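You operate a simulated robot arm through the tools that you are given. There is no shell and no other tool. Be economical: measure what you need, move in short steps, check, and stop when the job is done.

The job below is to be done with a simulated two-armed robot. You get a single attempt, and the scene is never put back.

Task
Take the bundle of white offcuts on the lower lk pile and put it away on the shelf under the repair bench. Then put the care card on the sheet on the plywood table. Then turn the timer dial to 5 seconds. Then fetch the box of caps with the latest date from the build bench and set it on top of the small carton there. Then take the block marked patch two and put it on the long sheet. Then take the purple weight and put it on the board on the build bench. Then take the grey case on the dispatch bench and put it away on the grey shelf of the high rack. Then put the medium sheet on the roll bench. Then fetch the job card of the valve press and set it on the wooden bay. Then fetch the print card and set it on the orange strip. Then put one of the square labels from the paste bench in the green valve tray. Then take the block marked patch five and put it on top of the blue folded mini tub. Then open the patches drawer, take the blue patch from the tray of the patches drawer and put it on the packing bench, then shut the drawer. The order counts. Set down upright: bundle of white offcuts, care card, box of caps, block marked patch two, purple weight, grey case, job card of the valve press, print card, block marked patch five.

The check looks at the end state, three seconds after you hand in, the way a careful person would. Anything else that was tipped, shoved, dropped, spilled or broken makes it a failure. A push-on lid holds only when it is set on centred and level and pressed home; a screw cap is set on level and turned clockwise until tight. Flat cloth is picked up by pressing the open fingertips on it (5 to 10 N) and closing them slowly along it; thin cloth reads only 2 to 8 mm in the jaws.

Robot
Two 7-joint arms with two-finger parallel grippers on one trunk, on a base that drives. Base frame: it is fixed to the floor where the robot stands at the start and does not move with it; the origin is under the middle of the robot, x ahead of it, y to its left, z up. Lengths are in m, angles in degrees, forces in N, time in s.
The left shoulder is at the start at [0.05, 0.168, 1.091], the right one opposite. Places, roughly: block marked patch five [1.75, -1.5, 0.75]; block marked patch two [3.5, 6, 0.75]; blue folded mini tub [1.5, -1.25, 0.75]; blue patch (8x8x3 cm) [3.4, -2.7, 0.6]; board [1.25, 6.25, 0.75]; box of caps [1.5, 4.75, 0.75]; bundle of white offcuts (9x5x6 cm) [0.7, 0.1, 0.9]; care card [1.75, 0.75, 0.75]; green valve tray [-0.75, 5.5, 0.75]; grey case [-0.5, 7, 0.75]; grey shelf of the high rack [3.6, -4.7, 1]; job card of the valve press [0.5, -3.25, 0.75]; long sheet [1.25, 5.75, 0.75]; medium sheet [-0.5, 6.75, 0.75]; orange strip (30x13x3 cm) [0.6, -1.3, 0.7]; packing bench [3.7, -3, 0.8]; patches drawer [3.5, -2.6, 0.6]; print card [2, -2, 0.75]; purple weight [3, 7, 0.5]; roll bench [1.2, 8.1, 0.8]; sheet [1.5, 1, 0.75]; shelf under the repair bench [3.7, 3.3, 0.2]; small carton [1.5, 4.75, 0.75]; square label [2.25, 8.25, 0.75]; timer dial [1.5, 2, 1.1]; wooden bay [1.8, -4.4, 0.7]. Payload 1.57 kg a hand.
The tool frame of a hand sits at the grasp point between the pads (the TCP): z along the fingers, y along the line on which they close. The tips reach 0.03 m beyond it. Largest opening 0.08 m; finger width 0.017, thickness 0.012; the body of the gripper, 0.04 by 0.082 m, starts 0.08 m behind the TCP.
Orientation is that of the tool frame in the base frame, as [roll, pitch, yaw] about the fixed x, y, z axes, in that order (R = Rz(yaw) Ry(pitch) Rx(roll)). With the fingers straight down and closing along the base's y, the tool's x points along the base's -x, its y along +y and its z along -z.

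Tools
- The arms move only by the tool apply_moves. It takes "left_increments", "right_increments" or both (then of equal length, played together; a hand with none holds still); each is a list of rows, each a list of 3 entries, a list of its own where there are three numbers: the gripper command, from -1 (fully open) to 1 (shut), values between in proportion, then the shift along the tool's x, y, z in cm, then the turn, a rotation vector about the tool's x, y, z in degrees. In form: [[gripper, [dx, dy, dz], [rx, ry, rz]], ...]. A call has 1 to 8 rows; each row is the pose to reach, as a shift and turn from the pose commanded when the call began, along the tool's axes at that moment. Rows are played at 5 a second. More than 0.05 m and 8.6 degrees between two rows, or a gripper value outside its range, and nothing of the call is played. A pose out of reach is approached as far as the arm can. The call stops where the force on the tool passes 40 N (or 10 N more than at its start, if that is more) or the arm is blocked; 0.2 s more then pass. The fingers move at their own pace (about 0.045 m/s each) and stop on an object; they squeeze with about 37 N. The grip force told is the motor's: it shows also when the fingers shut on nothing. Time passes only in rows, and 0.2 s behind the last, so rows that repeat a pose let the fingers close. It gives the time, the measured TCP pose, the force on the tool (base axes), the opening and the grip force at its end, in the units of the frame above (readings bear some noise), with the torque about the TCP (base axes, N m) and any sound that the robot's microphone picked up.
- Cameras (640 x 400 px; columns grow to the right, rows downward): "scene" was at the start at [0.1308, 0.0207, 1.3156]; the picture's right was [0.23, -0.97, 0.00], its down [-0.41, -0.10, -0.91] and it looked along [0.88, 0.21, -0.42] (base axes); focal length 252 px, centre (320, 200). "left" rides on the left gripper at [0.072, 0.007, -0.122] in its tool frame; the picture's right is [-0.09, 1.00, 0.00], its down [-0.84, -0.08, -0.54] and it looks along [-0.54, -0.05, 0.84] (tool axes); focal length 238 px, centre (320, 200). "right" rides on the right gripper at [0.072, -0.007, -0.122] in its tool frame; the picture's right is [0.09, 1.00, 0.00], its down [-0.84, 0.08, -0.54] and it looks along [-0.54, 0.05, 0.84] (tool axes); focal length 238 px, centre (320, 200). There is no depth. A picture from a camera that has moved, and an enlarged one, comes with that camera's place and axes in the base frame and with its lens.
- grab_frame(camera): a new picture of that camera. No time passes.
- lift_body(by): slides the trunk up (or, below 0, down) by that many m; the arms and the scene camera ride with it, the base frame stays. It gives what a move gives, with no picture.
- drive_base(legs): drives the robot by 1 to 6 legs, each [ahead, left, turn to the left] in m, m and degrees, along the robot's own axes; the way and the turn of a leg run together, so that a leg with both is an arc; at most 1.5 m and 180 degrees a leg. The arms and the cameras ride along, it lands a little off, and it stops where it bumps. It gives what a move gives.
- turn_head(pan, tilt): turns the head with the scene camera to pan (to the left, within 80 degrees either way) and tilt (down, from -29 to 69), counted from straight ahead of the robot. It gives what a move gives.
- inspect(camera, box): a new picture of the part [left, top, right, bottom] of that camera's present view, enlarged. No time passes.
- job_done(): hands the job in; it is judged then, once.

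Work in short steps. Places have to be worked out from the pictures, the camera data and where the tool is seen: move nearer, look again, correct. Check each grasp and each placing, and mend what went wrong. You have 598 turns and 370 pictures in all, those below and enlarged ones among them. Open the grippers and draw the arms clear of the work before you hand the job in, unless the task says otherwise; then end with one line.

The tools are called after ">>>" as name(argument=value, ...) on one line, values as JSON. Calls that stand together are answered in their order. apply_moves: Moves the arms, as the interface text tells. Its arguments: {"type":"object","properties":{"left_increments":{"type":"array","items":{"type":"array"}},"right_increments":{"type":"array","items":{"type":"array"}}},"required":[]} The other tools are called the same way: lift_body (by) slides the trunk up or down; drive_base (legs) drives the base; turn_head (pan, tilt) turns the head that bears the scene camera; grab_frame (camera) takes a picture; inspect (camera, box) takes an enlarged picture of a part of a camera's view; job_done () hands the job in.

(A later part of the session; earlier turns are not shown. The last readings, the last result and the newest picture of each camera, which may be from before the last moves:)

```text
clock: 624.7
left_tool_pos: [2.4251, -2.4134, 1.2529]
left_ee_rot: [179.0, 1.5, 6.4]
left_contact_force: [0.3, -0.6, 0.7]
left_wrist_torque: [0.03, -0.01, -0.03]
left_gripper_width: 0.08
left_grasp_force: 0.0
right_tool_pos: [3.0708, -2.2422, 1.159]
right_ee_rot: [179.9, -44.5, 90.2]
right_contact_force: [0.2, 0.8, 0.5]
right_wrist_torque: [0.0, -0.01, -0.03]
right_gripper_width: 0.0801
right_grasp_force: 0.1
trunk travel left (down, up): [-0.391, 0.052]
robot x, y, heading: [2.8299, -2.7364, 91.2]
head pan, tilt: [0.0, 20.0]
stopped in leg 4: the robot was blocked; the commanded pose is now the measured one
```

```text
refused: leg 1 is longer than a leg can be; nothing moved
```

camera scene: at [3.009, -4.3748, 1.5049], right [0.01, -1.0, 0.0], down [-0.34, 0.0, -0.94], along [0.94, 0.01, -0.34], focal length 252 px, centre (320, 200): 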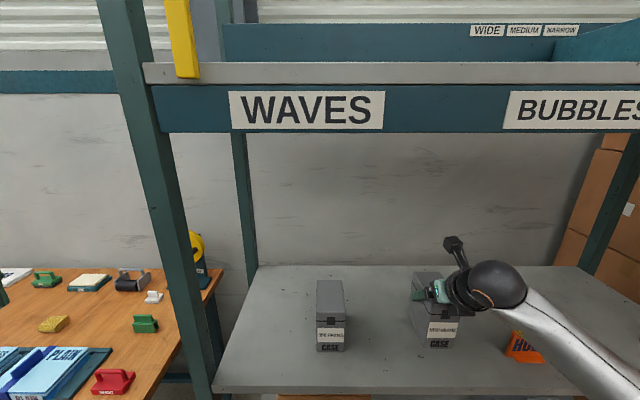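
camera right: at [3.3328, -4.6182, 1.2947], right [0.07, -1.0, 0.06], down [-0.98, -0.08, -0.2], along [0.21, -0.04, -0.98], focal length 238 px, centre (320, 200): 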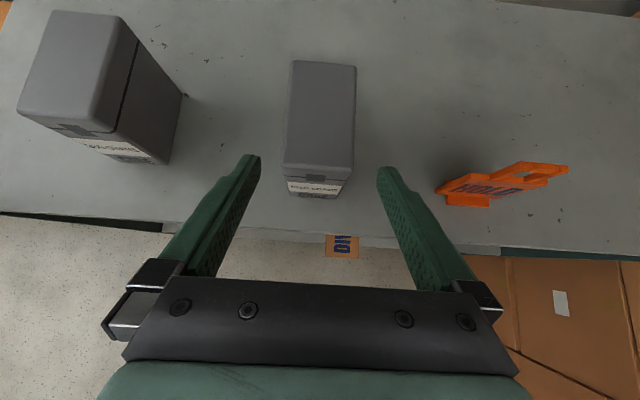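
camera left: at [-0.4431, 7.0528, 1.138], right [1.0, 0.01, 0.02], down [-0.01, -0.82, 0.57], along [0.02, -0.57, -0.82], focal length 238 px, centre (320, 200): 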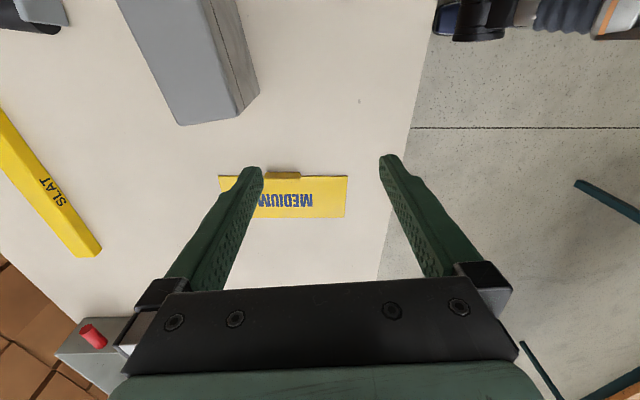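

Blocked at y≈-2.74. I look around to see by what.

>>> turn_head(pan=-20, tilt=45)

>>> grab_frame(camera="scene")

>>> turn_head(pan=45, tilt=40)

>>> grab_frame(camera="scene")

```text
clock: 625.6
left_tool_pos: [2.4246, -2.4145, 1.2541]
left_ee_rot: [179.0, 1.3, 6.3]
left_contact_force: [0.0, 0.1, -0.1]
left_wrist_torque: [0.02, 0.01, -0.01]
left_gripper_width: 0.0799
left_grasp_force: 0.0
right_tool_pos: [3.0692, -2.2432, 1.1596]
right_ee_rot: [179.9, -44.5, 90.4]
right_contact_force: [0.2, 0.0, 0.2]
right_wrist_torque: [-0.01, 0.04, 0.04]
right_gripper_width: 0.0798
right_grasp_force: 0.1
trunk travel left (down, up): [-0.391, 0.052]
robot x, y, heading: [2.8289, -2.7364, 91.3]
head pan, tilt: [-20.0, 45.0]
```

```text
205 pictures are left
camera scene: at [2.8497, -2.6287, 1.4174], right [0.95, -0.32, 0.0], down [-0.22, -0.66, -0.71], along [0.23, 0.67, -0.7], focal length 252 px, centre (320, 200)
```

scene: 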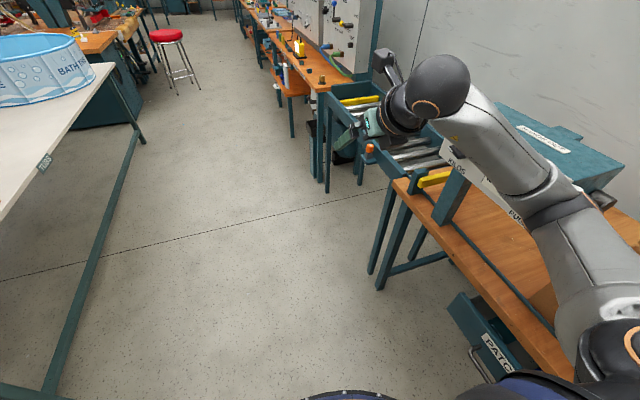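

```text
clock: 627.0
left_tool_pos: [2.4247, -2.4134, 1.2541]
left_ee_rot: [179.1, 1.3, 6.5]
left_contact_force: [0.4, 0.3, 0.4]
left_wrist_torque: [0.01, 0.01, 0.01]
left_gripper_width: 0.08
left_grasp_force: 0.2
right_tool_pos: [3.0704, -2.2443, 1.1597]
right_ee_rot: [179.9, -44.5, 90.5]
right_contact_force: [-0.1, -0.2, 0.4]
right_wrist_torque: [0.01, 0.0, 0.01]
right_gripper_width: 0.0802
right_grasp_force: 0.0
trunk travel left (down, up): [-0.391, 0.052]
robot x, y, heading: [2.8294, -2.7344, 91.0]
head pan, tilt: [45.0, 40.0]
```

```text
204 pictures are left
camera scene: at [2.7621, -2.6467, 1.4239], right [0.69, 0.72, 0.01], down [0.47, -0.44, -0.77], along [-0.55, 0.54, -0.64], focal length 252 px, centre (320, 200)
```

scene: 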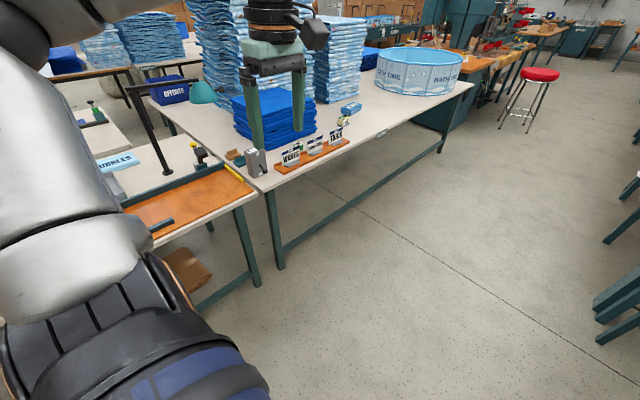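

The right elbow is probably against the machine on the right. I back 0.1, shift left 0.13 and continue north.

>>> drive_base(legs=[[-0.12, 0, 0], [0, 0.14, 0], [1.4, 0, -1.5]])

```text
clock: 635.7
left_tool_pos: [2.3133, -1.1136, 1.2544]
left_ee_rot: [178.8, 1.9, 3.9]
left_contact_force: [0.5, -0.1, -0.6]
left_wrist_torque: [0.06, 0.03, -0.04]
left_gripper_width: 0.08
left_grasp_force: 0.0
right_tool_pos: [2.9657, -0.9741, 1.154]
right_ee_rot: [-179.6, -44.1, 87.2]
right_contact_force: [-0.3, 0.4, 0.4]
right_wrist_torque: [0.03, 0.01, 0.02]
right_gripper_width: 0.0799
right_grasp_force: 0.0
trunk travel left (down, up): [-0.391, 0.052]
robot x, y, heading: [2.6979, -1.4597, 88.3]
head pan, tilt: [45.0, 40.0]
```

>>> drive_base(legs=[[1.4, -0.13, 1.5], [1.5, 0, 0], [1.5, 0, 0], [0.85, 0, 0], [0, 0, 90]])

```text
clock: 664.8
left_tool_pos: [2.4766, 3.3837, 1.2552]
left_ee_rot: [178.8, 1.9, 96.5]
left_contact_force: [0.9, -0.3, 0.3]
left_wrist_torque: [0.0, -0.03, -0.01]
left_gripper_width: 0.0799
left_grasp_force: 0.0
right_tool_pos: [2.3035, 4.0286, 1.1534]
right_ee_rot: [-179.6, -44.1, -179.9]
right_contact_force: [-0.5, 0.3, -0.6]
right_wrist_torque: [0.02, -0.02, -0.01]
right_gripper_width: 0.0799
right_grasp_force: 0.0
trunk travel left (down, up): [-0.391, 0.052]
robot x, y, heading: [2.8017, 3.788, -178.6]
head pan, tilt: [45.0, 40.0]
```

>>> drive_base(legs=[[1.2, 0, 0], [1.2, 0, 0], [0, 0, -91], [1.5, 0, 0], [1.45, 0, 0], [0, 0, 90]])

>>> turn_head(pan=0, tilt=35)

>>> grab_frame(camera="scene")

```text
clock: 698.0
left_tool_pos: [0.152, 6.323, 1.2531]
left_ee_rot: [178.7, 2.0, 93.0]
left_contact_force: [-0.3, -0.3, -0.4]
left_wrist_torque: [0.02, -0.01, 0.04]
left_gripper_width: 0.08
left_grasp_force: 0.0
right_tool_pos: [0.0221, 6.9786, 1.1544]
right_ee_rot: [-179.5, -44.2, 176.6]
right_contact_force: [-0.1, 0.0, 0.2]
right_wrist_torque: [-0.02, -0.01, -0.04]
right_gripper_width: 0.0799
right_grasp_force: 0.1
trunk travel left (down, up): [-0.391, 0.052]
robot x, y, heading: [0.5038, 6.702, 177.6]
head pan, tilt: [45.0, 40.0]
```

```text
clock: 699.1
left_tool_pos: [0.1513, 6.3226, 1.2541]
left_ee_rot: [178.8, 1.9, 92.9]
left_contact_force: [0.6, 1.1, -0.4]
left_wrist_torque: [0.01, 0.01, 0.0]
left_gripper_width: 0.0799
left_grasp_force: 0.0
right_tool_pos: [0.0204, 6.9785, 1.1536]
right_ee_rot: [-179.5, -44.1, 176.5]
right_contact_force: [0.5, -0.4, 0.2]
right_wrist_torque: [0.0, 0.02, 0.01]
right_gripper_width: 0.0802
right_grasp_force: 0.0
trunk travel left (down, up): [-0.391, 0.052]
robot x, y, heading: [0.5036, 6.7037, 177.8]
head pan, tilt: [0.0, 35.0]
```

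```text
203 pictures are left
camera scene: at [0.3782, 6.7069, 1.4313], right [0.04, 1.0, 0.0], down [0.57, -0.02, -0.82], along [-0.82, 0.03, -0.57], focal length 252 px, centre (320, 200)
```

scene: 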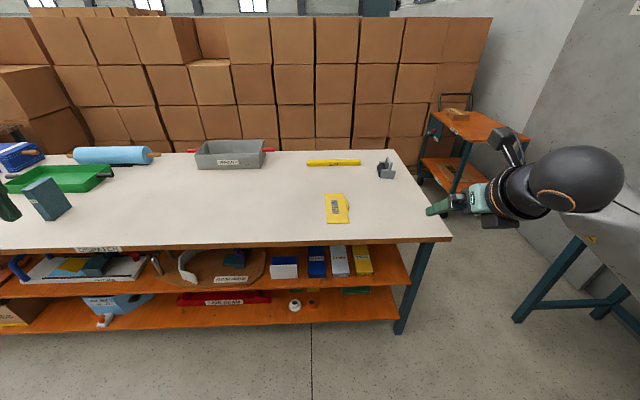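

I move in: align heading, shift so that the right hand faces the sheet's upright tab (≈ -0.496, 6.862), and lower the trunk.

>>> drive_base(legs=[[0, 0, 2.2], [0.33, 0.11, 0]])

>>> lift_body(by=-0.2)

>>> grab_frame(camera="right")

```text
clock: 701.7
left_tool_pos: [-0.156, 6.199, 1.2545]
left_ee_rot: [178.7, 1.9, 95.3]
left_contact_force: [0.9, 0.4, -0.2]
left_wrist_torque: [0.0, 0.01, -0.02]
left_gripper_width: 0.0802
left_grasp_force: 0.0
right_tool_pos: [-0.3122, 6.8484, 1.1549]
right_ee_rot: [-179.7, -44.1, 178.9]
right_contact_force: [-0.5, -0.3, 0.3]
right_wrist_torque: [0.01, -0.02, 0.01]
right_gripper_width: 0.08
right_grasp_force: 0.0
trunk travel left (down, up): [-0.391, 0.052]
robot x, y, heading: [0.1826, 6.5933, 180.0]
head pan, tilt: [0.0, 35.0]
```

```text
clock: 703.9
left_tool_pos: [-0.1551, 6.2002, 1.0545]
left_ee_rot: [178.7, 1.9, 95.3]
left_contact_force: [1.0, 0.2, 0.5]
left_wrist_torque: [0.0, 0.04, 0.0]
left_gripper_width: 0.08
left_grasp_force: 0.0
right_tool_pos: [-0.3137, 6.8481, 0.9542]
right_ee_rot: [-179.5, -44.1, 178.8]
right_contact_force: [-0.2, -0.5, 0.2]
right_wrist_torque: [0.03, 0.02, 0.02]
right_gripper_width: 0.0801
right_grasp_force: 0.1
trunk travel left (down, up): [-0.191, 0.252]
robot x, y, heading: [0.184, 6.5947, 180.0]
head pan, tilt: [0.0, 35.0]
```

```text
202 pictures are left
camera right: at [-0.2811, 6.8419, 1.0919], right [-0.05, 1.0, 0.06], down [0.98, 0.06, -0.19], along [-0.2, 0.05, -0.98], focal length 238 px, centre (320, 200)
```

right: 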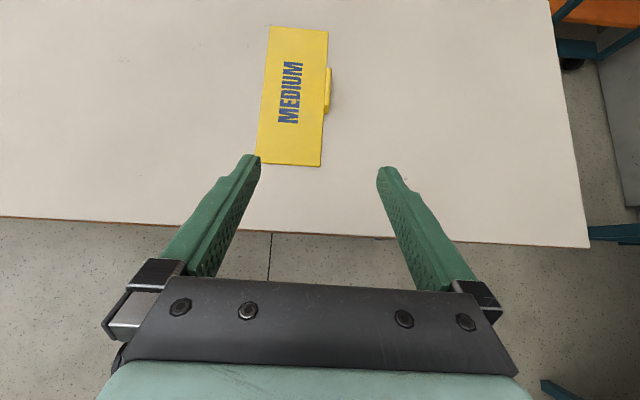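

>>> apply_moves(right_increments=[[-1, [2, 0.5, 3.5], [0, 0, 0]], [-1, [4, 1, 7.5], [0, 0, 0]], [-1, [4, 1, 12], [0, 0, 0]], [-1, [4, 1, 16], [0, 0, 0]], [-1, [4, 1, 18.7], [0, 0, 0]]])

>>> grab_frame(camera="right")

```text
clock: 705.1
left_tool_pos: [-0.1548, 6.1994, 1.0544]
left_ee_rot: [178.8, 1.9, 95.3]
left_contact_force: [-0.2, -0.4, -0.2]
left_wrist_torque: [-0.01, 0.01, 0.0]
left_gripper_width: 0.0801
left_grasp_force: 0.1
right_tool_pos: [-0.4719, 6.8571, 0.8474]
right_ee_rot: [-179.7, -44.2, 178.8]
right_contact_force: [0.1, 0.4, 0.2]
right_wrist_torque: [0.02, -0.03, 0.02]
right_gripper_width: 0.0801
right_grasp_force: 0.1
trunk travel left (down, up): [-0.191, 0.252]
robot x, y, heading: [0.1792, 6.5936, 180.2]
head pan, tilt: [0.0, 35.0]
```

```text
201 pictures are left
camera right: at [-0.4395, 6.851, 0.9863], right [-0.05, 1.0, 0.06], down [0.98, 0.06, -0.19], along [-0.2, 0.05, -0.98], focal length 238 px, centre (320, 200)
```

right: 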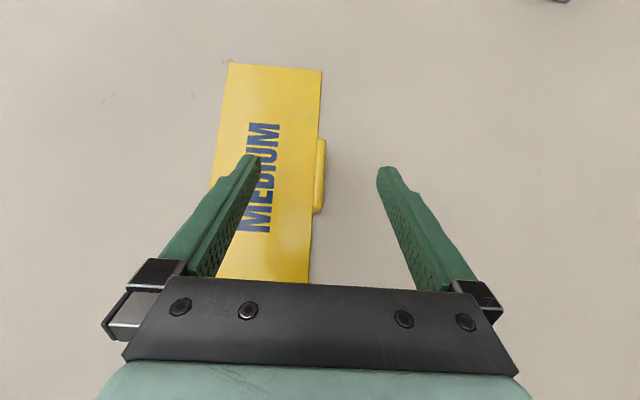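

>>> apply_moves(right_increments=[[-1, [0, 0, 1.5], [0, 0, 0]], [-1, [0, 0, 2.6], [0, 0, 0]], [0, [0, 0, 2.6], [0, 0, 0]], [0.6, [0, 0, 2.6], [0, 0, 0]], [1, [0, 0, 2.6], [0, 0, 0]], [1, [0, 0, 2.6], [0, 0, 0]]])

>>> lift_body(by=0.1)

>>> grab_frame(camera="right")

```text
clock: 706.5
left_tool_pos: [-0.155, 6.1999, 1.0545]
left_ee_rot: [178.9, 1.8, 95.3]
left_contact_force: [0.0, -0.9, 0.0]
left_wrist_torque: [0.02, 0.0, 0.01]
left_gripper_width: 0.0799
left_grasp_force: 0.1
right_tool_pos: [-0.4886, 6.8612, 0.8273]
right_ee_rot: [-179.5, -44.2, 178.8]
right_contact_force: [0.4, 0.1, 1.4]
right_wrist_torque: [0.0, 0.0, 0.01]
right_gripper_width: 0.008
right_grasp_force: 7.8
trunk travel left (down, up): [-0.191, 0.252]
robot x, y, heading: [0.183, 6.5903, 180.1]
head pan, tilt: [0.0, 35.0]
```

```text
clock: 707.8
left_tool_pos: [-0.1559, 6.2003, 1.1547]
left_ee_rot: [178.8, 1.9, 95.3]
left_contact_force: [-0.2, -0.5, -0.1]
left_wrist_torque: [-0.01, -0.01, 0.04]
left_gripper_width: 0.08
left_grasp_force: 0.1
right_tool_pos: [-0.4887, 6.8606, 0.9284]
right_ee_rot: [-179.5, -44.1, 178.9]
right_contact_force: [-0.5, -0.1, -0.8]
right_wrist_torque: [0.01, -0.01, 0.01]
right_gripper_width: 0.007
right_grasp_force: 26.4
trunk travel left (down, up): [-0.291, 0.152]
robot x, y, heading: [0.1804, 6.5964, 179.9]
head pan, tilt: [0.0, 35.0]
```

```text
200 pictures are left
camera right: at [-0.457, 6.8528, 1.066], right [-0.05, 1.0, 0.06], down [0.98, 0.06, -0.19], along [-0.2, 0.05, -0.98], focal length 238 px, centre (320, 200)
```

right: 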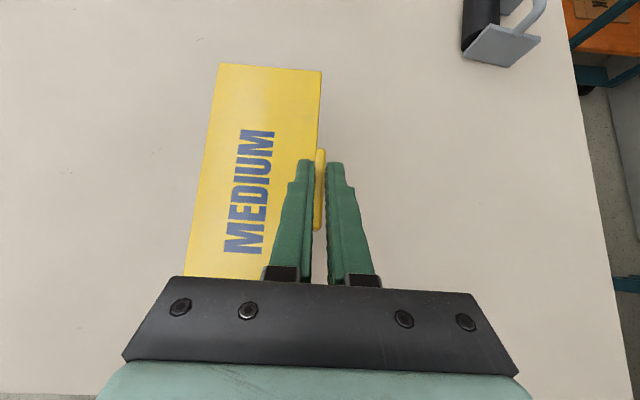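

The sheet is held by its tab. I back off, turn north and look for the roll bench.

>>> drive_base(legs=[[-0.35, 0, 0], [0, 0, -90]])

>>> turn_head(pan=-15, tilt=25)

>>> grab_frame(camera="scene")

```text
clock: 713.9
left_tool_pos: [0.1399, 6.934, 1.1554]
left_ee_rot: [178.8, 1.8, 4.9]
left_contact_force: [0.7, 0.6, 0.1]
left_wrist_torque: [0.0, 0.0, -0.02]
left_gripper_width: 0.08
left_grasp_force: 0.1
right_tool_pos: [0.8014, 7.2622, 0.9277]
right_ee_rot: [-179.5, -44.2, 88.5]
right_contact_force: [0.4, -0.1, -0.7]
right_wrist_torque: [-0.03, 0.02, -0.02]
right_gripper_width: 0.0071
right_grasp_force: 26.2
trunk travel left (down, up): [-0.291, 0.152]
robot x, y, heading: [0.5291, 6.5938, 89.6]
head pan, tilt: [0.0, 35.0]
```

```text
clock: 714.7
left_tool_pos: [0.1383, 6.9343, 1.1553]
left_ee_rot: [178.7, 1.9, 4.9]
left_contact_force: [0.3, -0.3, -0.1]
left_wrist_torque: [-0.02, 0.0, -0.01]
left_gripper_width: 0.08
left_grasp_force: 0.0
right_tool_pos: [0.8009, 7.2622, 0.9294]
right_ee_rot: [-179.6, -44.2, 88.4]
right_contact_force: [1.4, 0.1, 0.0]
right_wrist_torque: [-0.01, -0.03, 0.0]
right_gripper_width: 0.007
right_grasp_force: 26.3
trunk travel left (down, up): [-0.291, 0.152]
robot x, y, heading: [0.527, 6.5972, 89.8]
head pan, tilt: [-15.0, 25.0]
```

```text
199 pictures are left
camera scene: at [0.5557, 6.7218, 1.347], right [0.96, -0.27, 0.0], down [-0.11, -0.41, -0.91], along [0.24, 0.87, -0.42], focal length 252 px, centre (320, 200)
```

scene: 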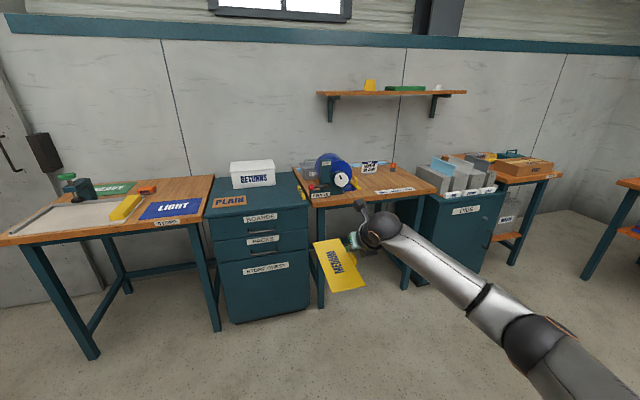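

>>> inspect(camera="scene", box=[280, 140, 450, 230])

```text
3.76 times, centred on (365, 185) of scene
camera zoom: at [0.5557, 6.7218, 1.347], right [0.96, -0.27, 0.0], down [-0.11, -0.41, -0.91], along [0.24, 0.87, -0.42], focal length 950 px, centre (151, 256)
```

zoom: 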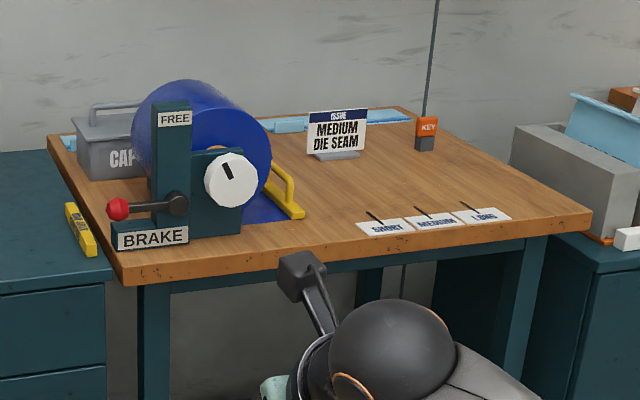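

Roll bench free area: x 1.2–1.5, y 7.93–8.13. I drive so the held sheet comes over about x 1.36–1.45, y 7.93–8.14.

>>> drive_base(legs=[[0.3, -0.65, 0], [0.4, 0, 0]])

>>> turn_head(pan=-15, tilt=35)

>>> grab_frame(camera="scene")

```text
clock: 720.7
left_tool_pos: [0.7987, 7.6289, 1.1552]
left_ee_rot: [178.8, 1.9, 4.4]
left_contact_force: [-0.1, -0.1, 0.3]
left_wrist_torque: [0.0, -0.03, 0.01]
left_gripper_width: 0.0798
left_grasp_force: 0.1
right_tool_pos: [1.4644, 7.9514, 0.9288]
right_ee_rot: [-179.5, -44.1, 87.9]
right_contact_force: [0.5, 0.0, -0.7]
right_wrist_torque: [-0.03, -0.06, 0.0]
right_gripper_width: 0.007
right_grasp_force: 26.2
trunk travel left (down, up): [-0.291, 0.152]
robot x, y, heading: [1.1877, 7.2836, 89.2]
head pan, tilt: [-15.0, 25.0]
```

```text
clock: 721.4
left_tool_pos: [0.7987, 7.6292, 1.1559]
left_ee_rot: [178.8, 1.9, 4.4]
left_contact_force: [-0.1, -0.2, -0.2]
left_wrist_torque: [0.02, 0.02, -0.03]
left_gripper_width: 0.08
left_grasp_force: 0.1
right_tool_pos: [1.4633, 7.9515, 0.927]
right_ee_rot: [-179.5, -44.1, 87.9]
right_contact_force: [-0.2, -0.4, -0.7]
right_wrist_torque: [0.0, -0.05, -0.02]
right_gripper_width: 0.0067
right_grasp_force: 26.6
trunk travel left (down, up): [-0.291, 0.152]
robot x, y, heading: [1.1857, 7.286, 88.8]
head pan, tilt: [-15.0, 35.0]
```

```text
197 pictures are left
camera scene: at [1.212, 7.4089, 1.3313], right [0.96, -0.27, 0.0], down [-0.16, -0.55, -0.82], along [0.23, 0.79, -0.57], focal length 252 px, centre (320, 200)
```

scene: 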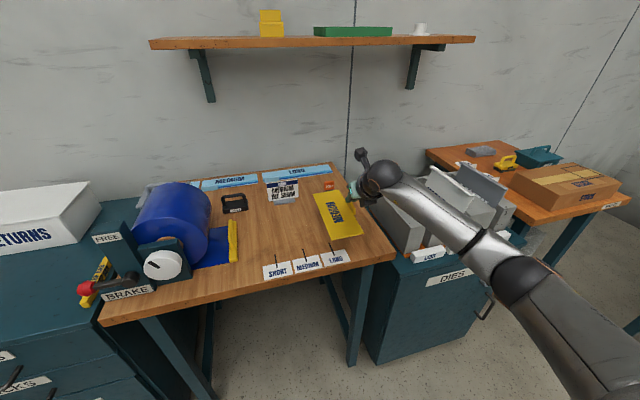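

>>> drive_base(legs=[[0.07, 0.03, 0.5]])

>>> lift_body(by=-0.085)

>>> inspect(camera="scene", box=[220, 150, 420, 290])

```text
clock: 722.4
left_tool_pos: [0.7668, 7.6971, 1.1541]
left_ee_rot: [178.8, 1.8, 4.8]
left_contact_force: [-0.4, 0.6, 1.0]
left_wrist_torque: [-0.07, 0.02, -0.01]
left_gripper_width: 0.0798
left_grasp_force: 0.1
right_tool_pos: [1.4295, 8.0249, 0.9284]
right_ee_rot: [-179.6, -44.1, 88.4]
right_contact_force: [-0.5, -0.3, -0.8]
right_wrist_torque: [0.0, -0.04, -0.02]
right_gripper_width: 0.0071
right_grasp_force: 26.3
trunk travel left (down, up): [-0.291, 0.152]
robot x, y, heading: [1.157, 7.3558, 89.6]
head pan, tilt: [-15.0, 35.0]
```

```text
clock: 723.6
left_tool_pos: [0.7656, 7.6945, 1.0711]
left_ee_rot: [179.1, 1.8, 4.8]
left_contact_force: [0.3, 0.0, -0.1]
left_wrist_torque: [-0.01, -0.01, -0.02]
left_gripper_width: 0.0802
left_grasp_force: 0.1
right_tool_pos: [1.4295, 8.0241, 0.8467]
right_ee_rot: [-179.6, -44.7, 88.4]
right_contact_force: [1.2, -0.6, 11.4]
right_wrist_torque: [0.47, -0.02, 0.01]
right_gripper_width: 0.0066
right_grasp_force: 26.6
trunk travel left (down, up): [-0.206, 0.237]
robot x, y, heading: [1.1585, 7.3588, 89.2]
head pan, tilt: [-15.0, 35.0]
```

```text
2.86 times, centred on (320, 220) of scene
camera zoom: at [1.1818, 7.4782, 1.2467], right [0.96, -0.27, 0.0], down [-0.15, -0.55, -0.82], along [0.22, 0.79, -0.57], focal length 721 px, centre (320, 143)
```

zoom: 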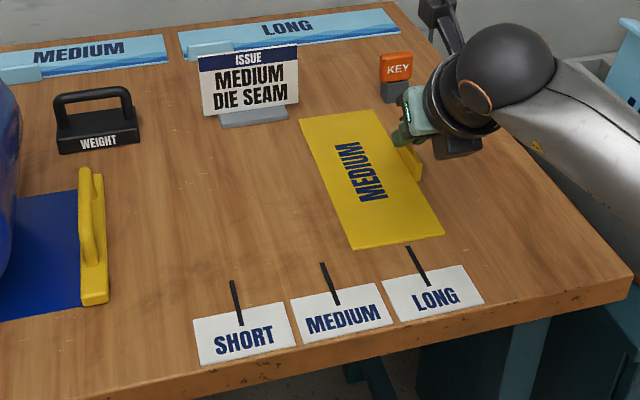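

The sheet lies on the roll bench. Release and withdraw upward.

>>> apply_moves(right_increments=[[0.5, [0, 0, 0], [0, 0, 0]], [-0.2, [0, 0, 0], [0, 0, 0]], [-0.6, [0, 0, 0], [0, 0, 0]], [-0.6, [0, 0, -4], [0, 0, 0]], [-0.6, [0, 0, -8], [0, 0, 0]], [-1, [0, 0, -12], [0, 0, 0]], [-1, [0, 0, -16], [0, 0, 0]]])

>>> lift_body(by=0.2)

>>> grab_frame(camera="right")

```text
clock: 725.2
left_tool_pos: [0.7668, 7.6964, 1.0704]
left_ee_rot: [178.9, 1.9, 4.8]
left_contact_force: [0.1, -0.2, 0.3]
left_wrist_torque: [0.01, -0.03, 0.01]
left_gripper_width: 0.08
left_grasp_force: 0.1
right_tool_pos: [1.4267, 7.9122, 0.9614]
right_ee_rot: [-179.6, -44.1, 88.3]
right_contact_force: [0.1, -0.1, -0.3]
right_wrist_torque: [0.03, -0.01, -0.02]
right_gripper_width: 0.0798
right_grasp_force: 0.1
trunk travel left (down, up): [-0.206, 0.237]
robot x, y, heading: [1.1588, 7.3566, 89.5]
head pan, tilt: [-15.0, 35.0]
```

```text
clock: 727.4
left_tool_pos: [0.7666, 7.6961, 1.2705]
left_ee_rot: [178.8, 1.9, 4.8]
left_contact_force: [0.1, 0.2, 0.4]
left_wrist_torque: [-0.01, -0.01, -0.02]
left_gripper_width: 0.08
left_grasp_force: 0.1
right_tool_pos: [1.4276, 7.9132, 1.1605]
right_ee_rot: [-179.6, -44.1, 88.3]
right_contact_force: [0.0, 0.3, -0.6]
right_wrist_torque: [-0.03, 0.03, -0.01]
right_gripper_width: 0.0799
right_grasp_force: 0.0
trunk travel left (down, up): [-0.406, 0.037]
robot x, y, heading: [1.1545, 7.3558, 89.4]
head pan, tilt: [-15.0, 35.0]
```

```text
195 pictures are left
camera right: at [1.4187, 7.879, 1.2987], right [1.0, 0.04, 0.06], down [0.05, -0.98, -0.19], along [0.05, 0.2, -0.98], focal length 238 px, centre (320, 200)
```

right: 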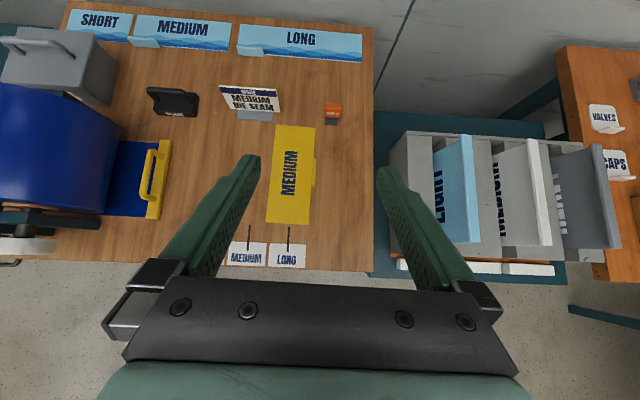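

Task 8 is done. Next: job card at the valve press (0.5, -3.25). I drive back west and south along the west aisle.

>>> drive_base(legs=[[-0.4, 0, 0], [0, 0, 90], [0.78, 0, 0], [0, 0, 90], [1.5, 0, 0], [1.5, 0, 0]])

```text
clock: 755.6
left_tool_pos: [0.8618, 3.6474, 1.2691]
left_ee_rot: [178.8, 1.9, -172.9]
left_contact_force: [0.7, 0.8, -0.1]
left_wrist_torque: [-0.01, 0.01, 0.01]
left_gripper_width: 0.0798
left_grasp_force: 0.0
right_tool_pos: [0.2103, 3.4061, 1.1605]
right_ee_rot: [-179.6, -44.1, -89.4]
right_contact_force: [-0.1, -0.9, 0.0]
right_wrist_torque: [-0.05, 0.03, -0.02]
right_gripper_width: 0.08
right_grasp_force: 0.1
trunk travel left (down, up): [-0.406, 0.037]
robot x, y, heading: [0.4613, 3.9729, -88.1]
head pan, tilt: [-15.0, 35.0]
```

>>> drive_base(legs=[[0.2, -0.8, -1.5], [1.4, 0, 0], [1.4, 0, 0], [1.4, 0, 0]])

>>> turn_head(pan=20, tilt=20)

>>> grab_frame(camera="scene")

```text
clock: 779.9
left_tool_pos: [0.0455, -0.8327, 1.2703]
left_ee_rot: [178.7, 1.8, -176.3]
left_contact_force: [0.0, 0.2, -0.6]
left_wrist_torque: [-0.01, 0.0, 0.01]
left_gripper_width: 0.0799
left_grasp_force: 0.0
right_tool_pos: [-0.618, -1.0363, 1.1612]
right_ee_rot: [-179.5, -44.1, -92.6]
right_contact_force: [-0.2, 0.6, 0.3]
right_wrist_torque: [-0.03, -0.03, -0.03]
right_gripper_width: 0.0798
right_grasp_force: 0.0
trunk travel left (down, up): [-0.406, 0.037]
robot x, y, heading: [-0.3376, -0.4832, -91.4]
head pan, tilt: [-15.0, 35.0]
```

```text
clock: 780.9
left_tool_pos: [0.0469, -0.8308, 1.2685]
left_ee_rot: [178.9, 1.9, -176.3]
left_contact_force: [0.5, 0.5, -0.7]
left_wrist_torque: [-0.01, -0.01, 0.01]
left_gripper_width: 0.0803
left_grasp_force: 0.1
right_tool_pos: [-0.6176, -1.0362, 1.1615]
right_ee_rot: [-179.6, -44.1, -92.6]
right_contact_force: [-0.3, 0.0, -0.1]
right_wrist_torque: [-0.02, -0.03, -0.04]
right_gripper_width: 0.0798
right_grasp_force: 0.1
trunk travel left (down, up): [-0.406, 0.037]
robot x, y, heading: [-0.3357, -0.4838, -91.3]
head pan, tilt: [20.0, 20.0]
```

```text
194 pictures are left
camera scene: at [-0.3081, -0.6133, 1.4701], right [-0.95, -0.32, 0.0], down [-0.11, 0.32, -0.94], along [0.3, -0.89, -0.34], focal length 252 px, centre (320, 200)
```

scene: 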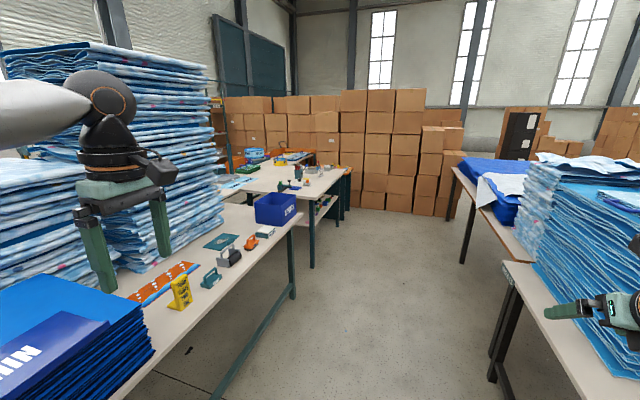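

>>> drive_base(legs=[[0.2, 0.12, 0.8], [1.4, 0, 0]])

>>> turn_head(pan=35, tilt=25)

>>> grab_frame(camera="scene")

```text
clock: 789.3
left_tool_pos: [0.1444, -2.4427, 1.2705]
left_ee_rot: [178.8, 2.0, -175.8]
left_contact_force: [-0.2, -0.5, -0.2]
left_wrist_torque: [0.02, -0.04, 0.0]
left_gripper_width: 0.0799
left_grasp_force: 0.1
right_tool_pos: [-0.5189, -2.6517, 1.1597]
right_ee_rot: [-179.5, -44.1, -92.1]
right_contact_force: [-0.6, -0.1, -0.5]
right_wrist_torque: [0.03, 0.01, 0.0]
right_gripper_width: 0.0801
right_grasp_force: 0.1
trunk travel left (down, up): [-0.406, 0.037]
robot x, y, heading: [-0.2454, -2.0962, -91.0]
head pan, tilt: [20.0, 20.0]
```

```text
clock: 790.1
left_tool_pos: [0.1434, -2.4424, 1.2686]
left_ee_rot: [178.8, 1.9, -175.8]
left_contact_force: [-0.2, 0.3, 0.0]
left_wrist_torque: [0.0, -0.01, -0.01]
left_gripper_width: 0.0799
left_grasp_force: 0.0
right_tool_pos: [-0.5187, -2.6521, 1.161]
right_ee_rot: [-179.6, -44.2, -92.2]
right_contact_force: [-0.6, 0.4, 0.9]
right_wrist_torque: [-0.02, 0.02, 0.01]
right_gripper_width: 0.0799
right_grasp_force: 0.0
trunk travel left (down, up): [-0.406, 0.037]
robot x, y, heading: [-0.2435, -2.0965, -90.8]
head pan, tilt: [35.0, 25.0]
```

```text
193 pictures are left
camera scene: at [-0.1913, -2.2149, 1.4621], right [-0.83, -0.56, 0.0], down [-0.24, 0.35, -0.91], along [0.51, -0.75, -0.42], focal length 252 px, centre (320, 200)
```

scene: 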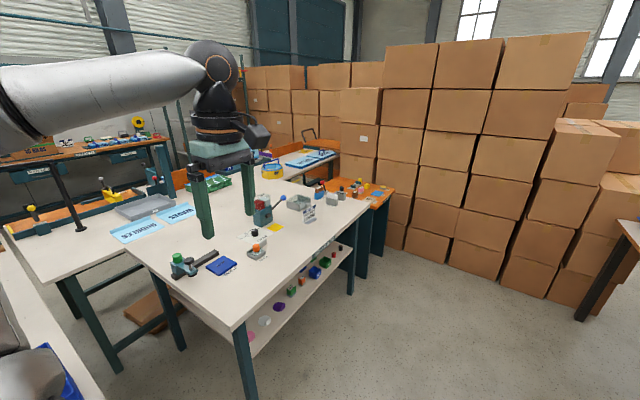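

>>> inspect(camera="scene", box=[150, 140, 400, 300])

```text
2.50 times, centred on (275, 220) of scene
camera zoom: at [-0.1913, -2.2149, 1.4621], right [-0.83, -0.56, 0.0], down [-0.24, 0.35, -0.91], along [0.51, -0.75, -0.42], focal length 631 px, centre (432, 150)
```

zoom: 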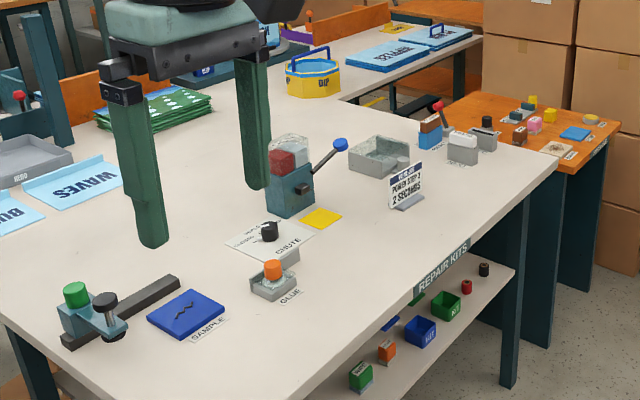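

>>> inspect(camera="scene", box=[290, 195, 330, 225])

```text
13.33 times, centred on (310, 210) of scene
camera zoom: at [-0.1913, -2.2149, 1.4621], right [-0.83, -0.56, 0.0], down [-0.24, 0.35, -0.91], along [0.51, -0.75, -0.42], focal length 3364 px, centre (453, 67)
```

zoom: 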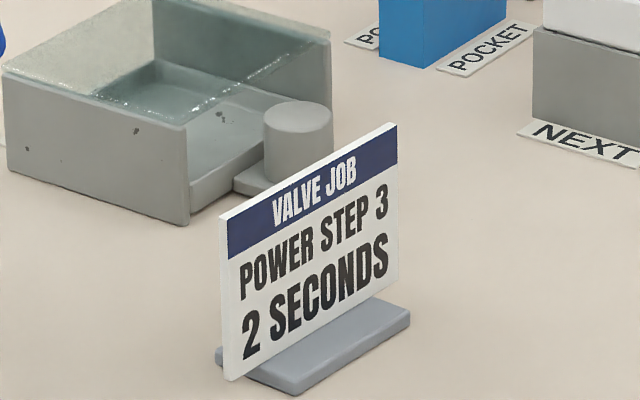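

The VALVE JOB card stands at about (0.51, -3.16), facing west. I turn east, set the right hand tool-down closing along x, and approach.

>>> drive_base(legs=[[0, 0, 91], [0, -0.85, 0]])

>>> apply_moves(right_increments=[[-1, [0, 0, -0.5], [0, -7.3, 0]], [-1, [0, 0, -1], [0, -14.6, 0]], [-1, [0, 0, -1.5], [0, -22, 0]], [-1, [0, 0, -2], [0, -29.3, 0]], [-1, [0, 0, -2], [0, -36.6, 0]], [-1, [0, 0, -2], [0, -44, 0]]])

>>> apply_moves(right_increments=[[-1, [0, 0, 0], [0, 0, -8.5]], [-1, [0, 0, 0], [0, 0, -17]], [-1, [0, 0, 0], [0, 0, -25.5]], [-1, [0, 0, 0], [0, 0, -34]], [-1, [0, 0, 0], [0, 0, -42.5]], [-1, [0, 0, 0], [0, 0, -51]], [-1, [0, 0, 0], [0, 0, -59.5]], [-1, [0, 0, 0], [0, 0, -68]]])

>>> apply_moves(right_increments=[[-1, [0, 0, 0], [0, 0, -8]], [-1, [0, 0, 0], [0, 0, -16]], [-1, [0, 0, 0], [0, 0, -22]]])

>>> turn_head(pan=-10, tilt=35)

>>> grab_frame(camera="scene")

```text
clock: 798.5
left_tool_pos: [0.1038, -2.5548, 1.2702]
left_ee_rot: [178.8, 1.9, -83.4]
left_contact_force: [-0.4, -0.6, 0.2]
left_wrist_torque: [0.02, -0.01, -0.05]
left_gripper_width: 0.0801
left_grasp_force: 0.2
right_tool_pos: [0.3411, -3.2067, 1.1619]
right_ee_rot: [-179.5, -44.2, 0.2]
right_contact_force: [0.3, 0.3, -0.3]
right_wrist_torque: [-0.05, -0.03, -0.02]
right_gripper_width: 0.08
right_grasp_force: 0.0
trunk travel left (down, up): [-0.406, 0.037]
robot x, y, heading: [-0.2243, -2.9531, 1.4]
head pan, tilt: [35.0, 25.0]
```

```text
clock: 799.9
left_tool_pos: [0.1035, -2.5536, 1.2699]
left_ee_rot: [178.8, 1.8, -83.4]
left_contact_force: [-0.1, 0.6, -0.2]
left_wrist_torque: [0.02, 0.0, -0.02]
left_gripper_width: 0.08
left_grasp_force: 0.1
right_tool_pos: [0.327, -3.209, 1.1757]
right_ee_rot: [-179.7, 0.0, 0.4]
right_contact_force: [0.3, 0.3, -0.8]
right_wrist_torque: [-0.02, -0.02, -0.01]
right_gripper_width: 0.0798
right_grasp_force: 0.0
trunk travel left (down, up): [-0.406, 0.037]
robot x, y, heading: [-0.2248, -2.9533, 1.4]
head pan, tilt: [35.0, 25.0]
```

```text
clock: 801.7
left_tool_pos: [0.1043, -2.5537, 1.2704]
left_ee_rot: [178.8, 1.9, -83.4]
left_contact_force: [0.7, 0.9, 0.1]
left_wrist_torque: [0.0, -0.01, -0.03]
left_gripper_width: 0.0801
left_grasp_force: 0.0
right_tool_pos: [0.3267, -3.208, 1.1756]
right_ee_rot: [180.0, -0.4, 68.6]
right_contact_force: [-0.2, -0.4, 1.2]
right_wrist_torque: [0.02, -0.01, 0.03]
right_gripper_width: 0.08
right_grasp_force: 0.0
trunk travel left (down, up): [-0.406, 0.037]
robot x, y, heading: [-0.224, -2.9535, 1.3]
head pan, tilt: [35.0, 25.0]
```

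```text
clock: 802.5
left_tool_pos: [0.1039, -2.5552, 1.27]
left_ee_rot: [178.9, 1.9, -83.4]
left_contact_force: [0.1, -0.1, 1.3]
left_wrist_torque: [0.0, 0.0, -0.02]
left_gripper_width: 0.0799
left_grasp_force: 0.0
right_tool_pos: [0.3264, -3.2073, 1.1749]
right_ee_rot: [179.8, -0.3, 90.7]
right_contact_force: [-0.1, -0.2, 0.0]
right_wrist_torque: [-0.02, -0.04, 0.01]
right_gripper_width: 0.0799
right_grasp_force: 0.1
trunk travel left (down, up): [-0.406, 0.037]
robot x, y, heading: [-0.2244, -2.9591, 1.0]
head pan, tilt: [35.0, 25.0]
```

```text
clock: 803.6
left_tool_pos: [0.1034, -2.5548, 1.2699]
left_ee_rot: [178.8, 1.9, -83.4]
left_contact_force: [-0.3, 0.6, 0.1]
left_wrist_torque: [0.02, 0.01, 0.0]
left_gripper_width: 0.0802
left_grasp_force: 0.0
right_tool_pos: [0.3266, -3.2082, 1.175]
right_ee_rot: [179.8, -0.3, 90.6]
right_contact_force: [0.7, 0.3, -0.1]
right_wrist_torque: [0.04, -0.01, -0.01]
right_gripper_width: 0.0799
right_grasp_force: 0.0
trunk travel left (down, up): [-0.406, 0.037]
robot x, y, heading: [-0.223, -2.9542, 1.3]
head pan, tilt: [-10.0, 35.0]
```

```text
190 pictures are left
camera scene: at [-0.0965, -2.9685, 1.4463], right [-0.15, -0.99, 0.0], down [-0.57, 0.09, -0.82], along [0.81, -0.12, -0.57], focal length 252 px, centre (320, 200)
```

scene: 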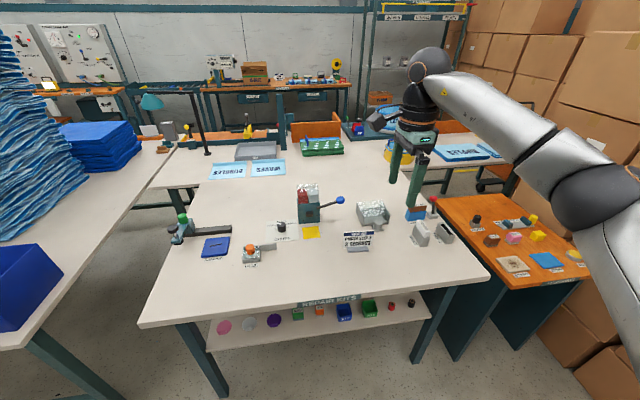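

>>> drive_base(legs=[[0.17, 0.01, -1.2]])

>>> apply_moves(right_increments=[[-1, [0, 0, 4.5], [0, 0, 0]], [-1, [0, 0, 9], [0, 0, 0]], [-1, [0, 0, 13.5], [0, 0, 0]]])

>>> grab_frame(camera="right")

```text
clock: 805.1
left_tool_pos: [0.2832, -2.5488, 1.27]
left_ee_rot: [178.8, 2.0, -84.6]
left_contact_force: [0.3, 0.9, 0.0]
left_wrist_torque: [-0.02, 0.03, 0.02]
left_gripper_width: 0.0799
left_grasp_force: 0.0
right_tool_pos: [0.4906, -3.2068, 1.1738]
right_ee_rot: [179.8, -0.2, 89.3]
right_contact_force: [-1.0, -0.3, 0.4]
right_wrist_torque: [0.07, 0.02, -0.04]
right_gripper_width: 0.0801
right_grasp_force: 0.0
trunk travel left (down, up): [-0.406, 0.037]
robot x, y, heading: [-0.0566, -2.945, 0.1]
head pan, tilt: [-10.0, 35.0]
```

```text
clock: 805.9
left_tool_pos: [0.2833, -2.5499, 1.2694]
left_ee_rot: [178.8, 1.9, -84.6]
left_contact_force: [0.6, -0.1, -0.4]
left_wrist_torque: [-0.01, -0.02, -0.01]
left_gripper_width: 0.08
left_grasp_force: 0.0
right_tool_pos: [0.4915, -3.2076, 1.0391]
right_ee_rot: [179.8, -0.3, 89.2]
right_contact_force: [-0.5, -0.2, -0.3]
right_wrist_torque: [-0.02, -0.01, 0.02]
right_gripper_width: 0.0797
right_grasp_force: 0.1
trunk travel left (down, up): [-0.406, 0.037]
robot x, y, heading: [-0.0542, -2.9449, 0.2]
head pan, tilt: [-10.0, 35.0]
```

```text
189 pictures are left
camera right: at [0.4838, -3.1369, 1.1606], right [1.0, 0.08, 0.0], down [0.06, -0.84, 0.54], along [0.05, -0.54, -0.84], focal length 238 px, centre (320, 200)
```

right: 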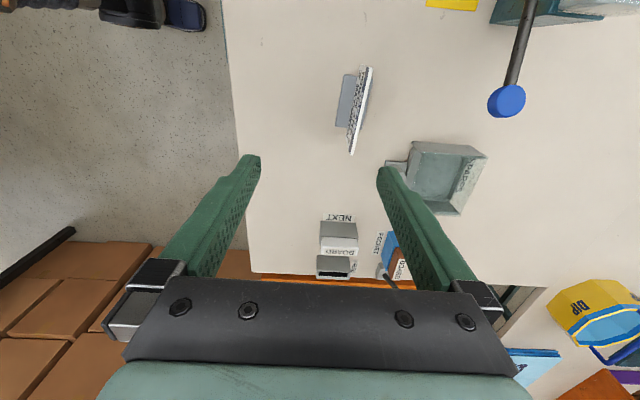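

Card plane at x≈0.5375, y -3.245…-3.15. I align and descend to z≈0.864, then close.

>>> apply_moves(right_increments=[[-1, [0.6, 2.5, 2], [0, 0, 1.1]], [-1, [1.1, 4.6, 4], [0, 0, 2.2]], [-1, [1.1, 4.6, 8], [0, 0, 2.2]]])

>>> grab_frame(camera="right")

```text
clock: 806.7
left_tool_pos: [0.2821, -2.5495, 1.2691]
left_ee_rot: [178.8, 1.9, -84.5]
left_contact_force: [-0.2, 0.1, 0.1]
left_wrist_torque: [0.02, 0.01, -0.02]
left_gripper_width: 0.0797
left_grasp_force: 0.0
right_tool_pos: [0.5385, -3.1966, 0.96]
right_ee_rot: [179.9, -0.2, 87.1]
right_contact_force: [0.0, -0.4, 0.6]
right_wrist_torque: [0.02, -0.01, -0.01]
right_gripper_width: 0.0797
right_grasp_force: 0.0
trunk travel left (down, up): [-0.406, 0.037]
robot x, y, heading: [-0.056, -2.9441, 0.1]
head pan, tilt: [-10.0, 35.0]
```

```text
188 pictures are left
camera right: at [0.5331, -3.1267, 1.0823], right [1.0, 0.04, 0.0], down [0.03, -0.84, 0.54], along [0.02, -0.54, -0.84], focal length 238 px, centre (320, 200)
```

right: 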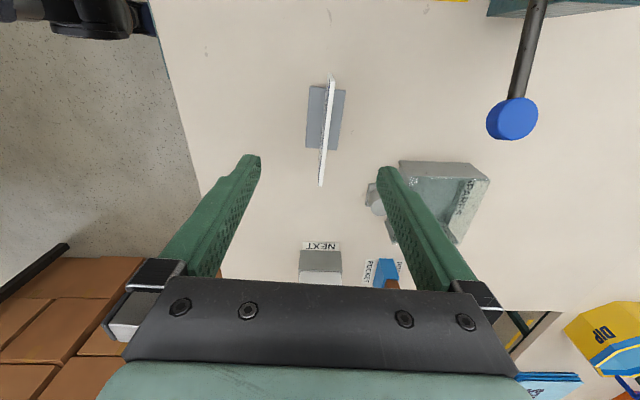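

>>> apply_moves(right_increments=[[-1, [0, 0.2, 4], [0, 0, 0.8]], [-1, [0, 0.2, 8], [0, 0, 0.8]], [-1, [0, 0.2, 9.6], [0, 0, 0.8]], [0, [0, 0.2, 9.6], [0, 0, 0.8]], [0.6, [0, 0.2, 9.6], [0, 0, 0.8]], [1, [0, 0.2, 9.6], [0, 0, 0.8]], [1, [0, 0.2, 9.6], [0, 0, 0.8]], [1, [0, 0.2, 9.6], [0, 0, 0.8]]])

>>> apply_moves(right_increments=[[1, [0, 0, -4], [0, 0, 0]], [1, [0, 0, -8], [0, 0, 0]], [1, [0, 0, -12], [0, 0, 0]], [1, [0, 0, -16], [0, 0, 0]]])

>>> grab_frame(camera="scene")

```text
clock: 808.5
left_tool_pos: [0.2811, -2.5501, 1.2696]
left_ee_rot: [178.8, 2.0, -84.5]
left_contact_force: [-0.6, 0.5, 0.3]
left_wrist_torque: [0.01, -0.04, 0.01]
left_gripper_width: 0.0799
left_grasp_force: 0.0
right_tool_pos: [0.5388, -3.1944, 0.8647]
right_ee_rot: [179.9, -0.3, 86.3]
right_contact_force: [0.4, 0.3, 0.8]
right_wrist_torque: [0.02, 0.0, -0.01]
right_gripper_width: 0.0044
right_grasp_force: 16.2
trunk travel left (down, up): [-0.406, 0.037]
robot x, y, heading: [-0.0555, -2.9423, -0.0]
head pan, tilt: [-10.0, 35.0]
```

```text
clock: 809.5
left_tool_pos: [0.2824, -2.5486, 1.2703]
left_ee_rot: [178.8, 1.9, -84.7]
left_contact_force: [-0.1, 0.0, -0.3]
left_wrist_torque: [-0.01, 0.02, 0.0]
left_gripper_width: 0.0798
left_grasp_force: 0.1
right_tool_pos: [0.5373, -3.1971, 1.025]
right_ee_rot: [179.9, -0.3, 86.3]
right_contact_force: [-0.6, 0.0, -0.3]
right_wrist_torque: [-0.03, 0.04, 0.02]
right_gripper_width: 0.004
right_grasp_force: 25.0
trunk travel left (down, up): [-0.406, 0.037]
robot x, y, heading: [-0.0523, -2.9425, 0.0]
head pan, tilt: [-10.0, 35.0]
```

```text
187 pictures are left
camera scene: at [0.0726, -2.959, 1.4463], right [-0.17, -0.99, 0.0], down [-0.56, 0.1, -0.82], along [0.81, -0.14, -0.57], focal length 252 px, centre (320, 200)
```

scene: 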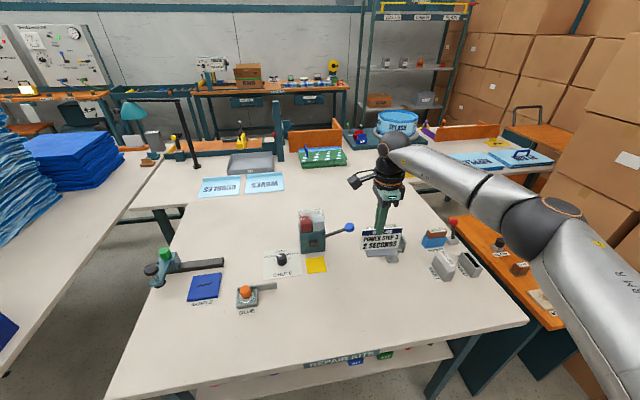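

>>> inspect(camera="scene", box=[270, 90, 570, 220])

```text
2.13 times, centred on (420, 155) of scene
camera zoom: at [0.0726, -2.959, 1.4463], right [-0.17, -0.99, 0.0], down [-0.56, 0.1, -0.82], along [0.81, -0.14, -0.57], focal length 538 px, centre (107, 296)
```

zoom: 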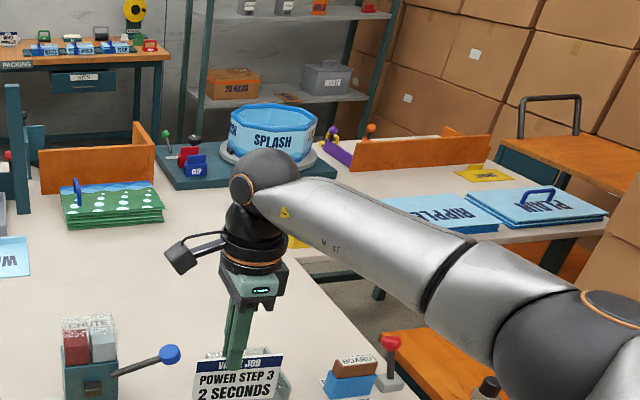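

Bay B (wooden, at ~(1.7, -4.4)) must be reached from the east aisle. I back off and drive around: north along the west aisle, east passage, south along the east aisle.

>>> drive_base(legs=[[-0.2, 0, 0], [0, 0, 90], [1.45, 0, 0], [1.45, 0, 0], [1.45, 0, 0]])

```text
clock: 835.2
left_tool_pos: [-0.6514, 1.7363, 1.27]
left_ee_rot: [178.8, 1.9, 5.1]
left_contact_force: [-0.8, -0.8, 0.0]
left_wrist_torque: [0.04, 0.0, 0.02]
left_gripper_width: 0.08
left_grasp_force: 0.0
right_tool_pos: [-0.0044, 1.9876, 1.0236]
right_ee_rot: [179.8, -0.3, 175.8]
right_contact_force: [-0.5, 0.9, -0.3]
right_wrist_torque: [0.02, -0.02, -0.02]
right_gripper_width: 0.0043
right_grasp_force: 24.9
trunk travel left (down, up): [-0.406, 0.037]
robot x, y, heading: [-0.2653, 1.3981, 89.9]
head pan, tilt: [-10.0, 35.0]
```

>>> drive_base(legs=[[1.2, 0, 0], [1.2, 0, 0], [0, 0, -90], [1.5, 0, 0], [1.45, 0, 0], [0, 0, -90]])

```text
clock: 868.3
left_tool_pos: [3.0844, 3.4651, 1.2695]
left_ee_rot: [178.8, 1.9, -172.8]
left_contact_force: [0.3, 0.5, 0.1]
left_wrist_torque: [-0.01, -0.02, -0.04]
left_gripper_width: 0.0801
left_grasp_force: 0.1
right_tool_pos: [2.4466, 3.1877, 1.0245]
right_ee_rot: [180.0, -0.3, -1.9]
right_contact_force: [-0.1, 0.8, -0.4]
right_wrist_torque: [-0.02, 0.01, 0.0]
right_gripper_width: 0.004
right_grasp_force: 25.2
trunk travel left (down, up): [-0.406, 0.037]
robot x, y, heading: [2.68, 3.7874, -87.8]
head pan, tilt: [-10.0, 35.0]
```

>>> drive_base(legs=[[1.4, 0.16, -1.5], [1.4, 0, 0], [1.4, 0, 0], [1.4, -0.1, 0]])

```text
clock: 895.0
left_tool_pos: [3.2685, -2.1405, 1.2699]
left_ee_rot: [178.8, 1.9, -173.5]
left_contact_force: [0.2, -0.3, 0.4]
left_wrist_torque: [-0.01, 0.03, 0.02]
left_gripper_width: 0.0801
left_grasp_force: 0.2
right_tool_pos: [2.6273, -2.4085, 1.0249]
right_ee_rot: [-180.0, -0.3, -2.6]
right_contact_force: [-0.3, 0.1, -0.6]
right_wrist_torque: [0.0, 0.02, 0.01]
right_gripper_width: 0.0041
right_grasp_force: 24.7
trunk travel left (down, up): [-0.406, 0.037]
robot x, y, heading: [2.8671, -1.8089, -88.7]
head pan, tilt: [-10.0, 35.0]
```

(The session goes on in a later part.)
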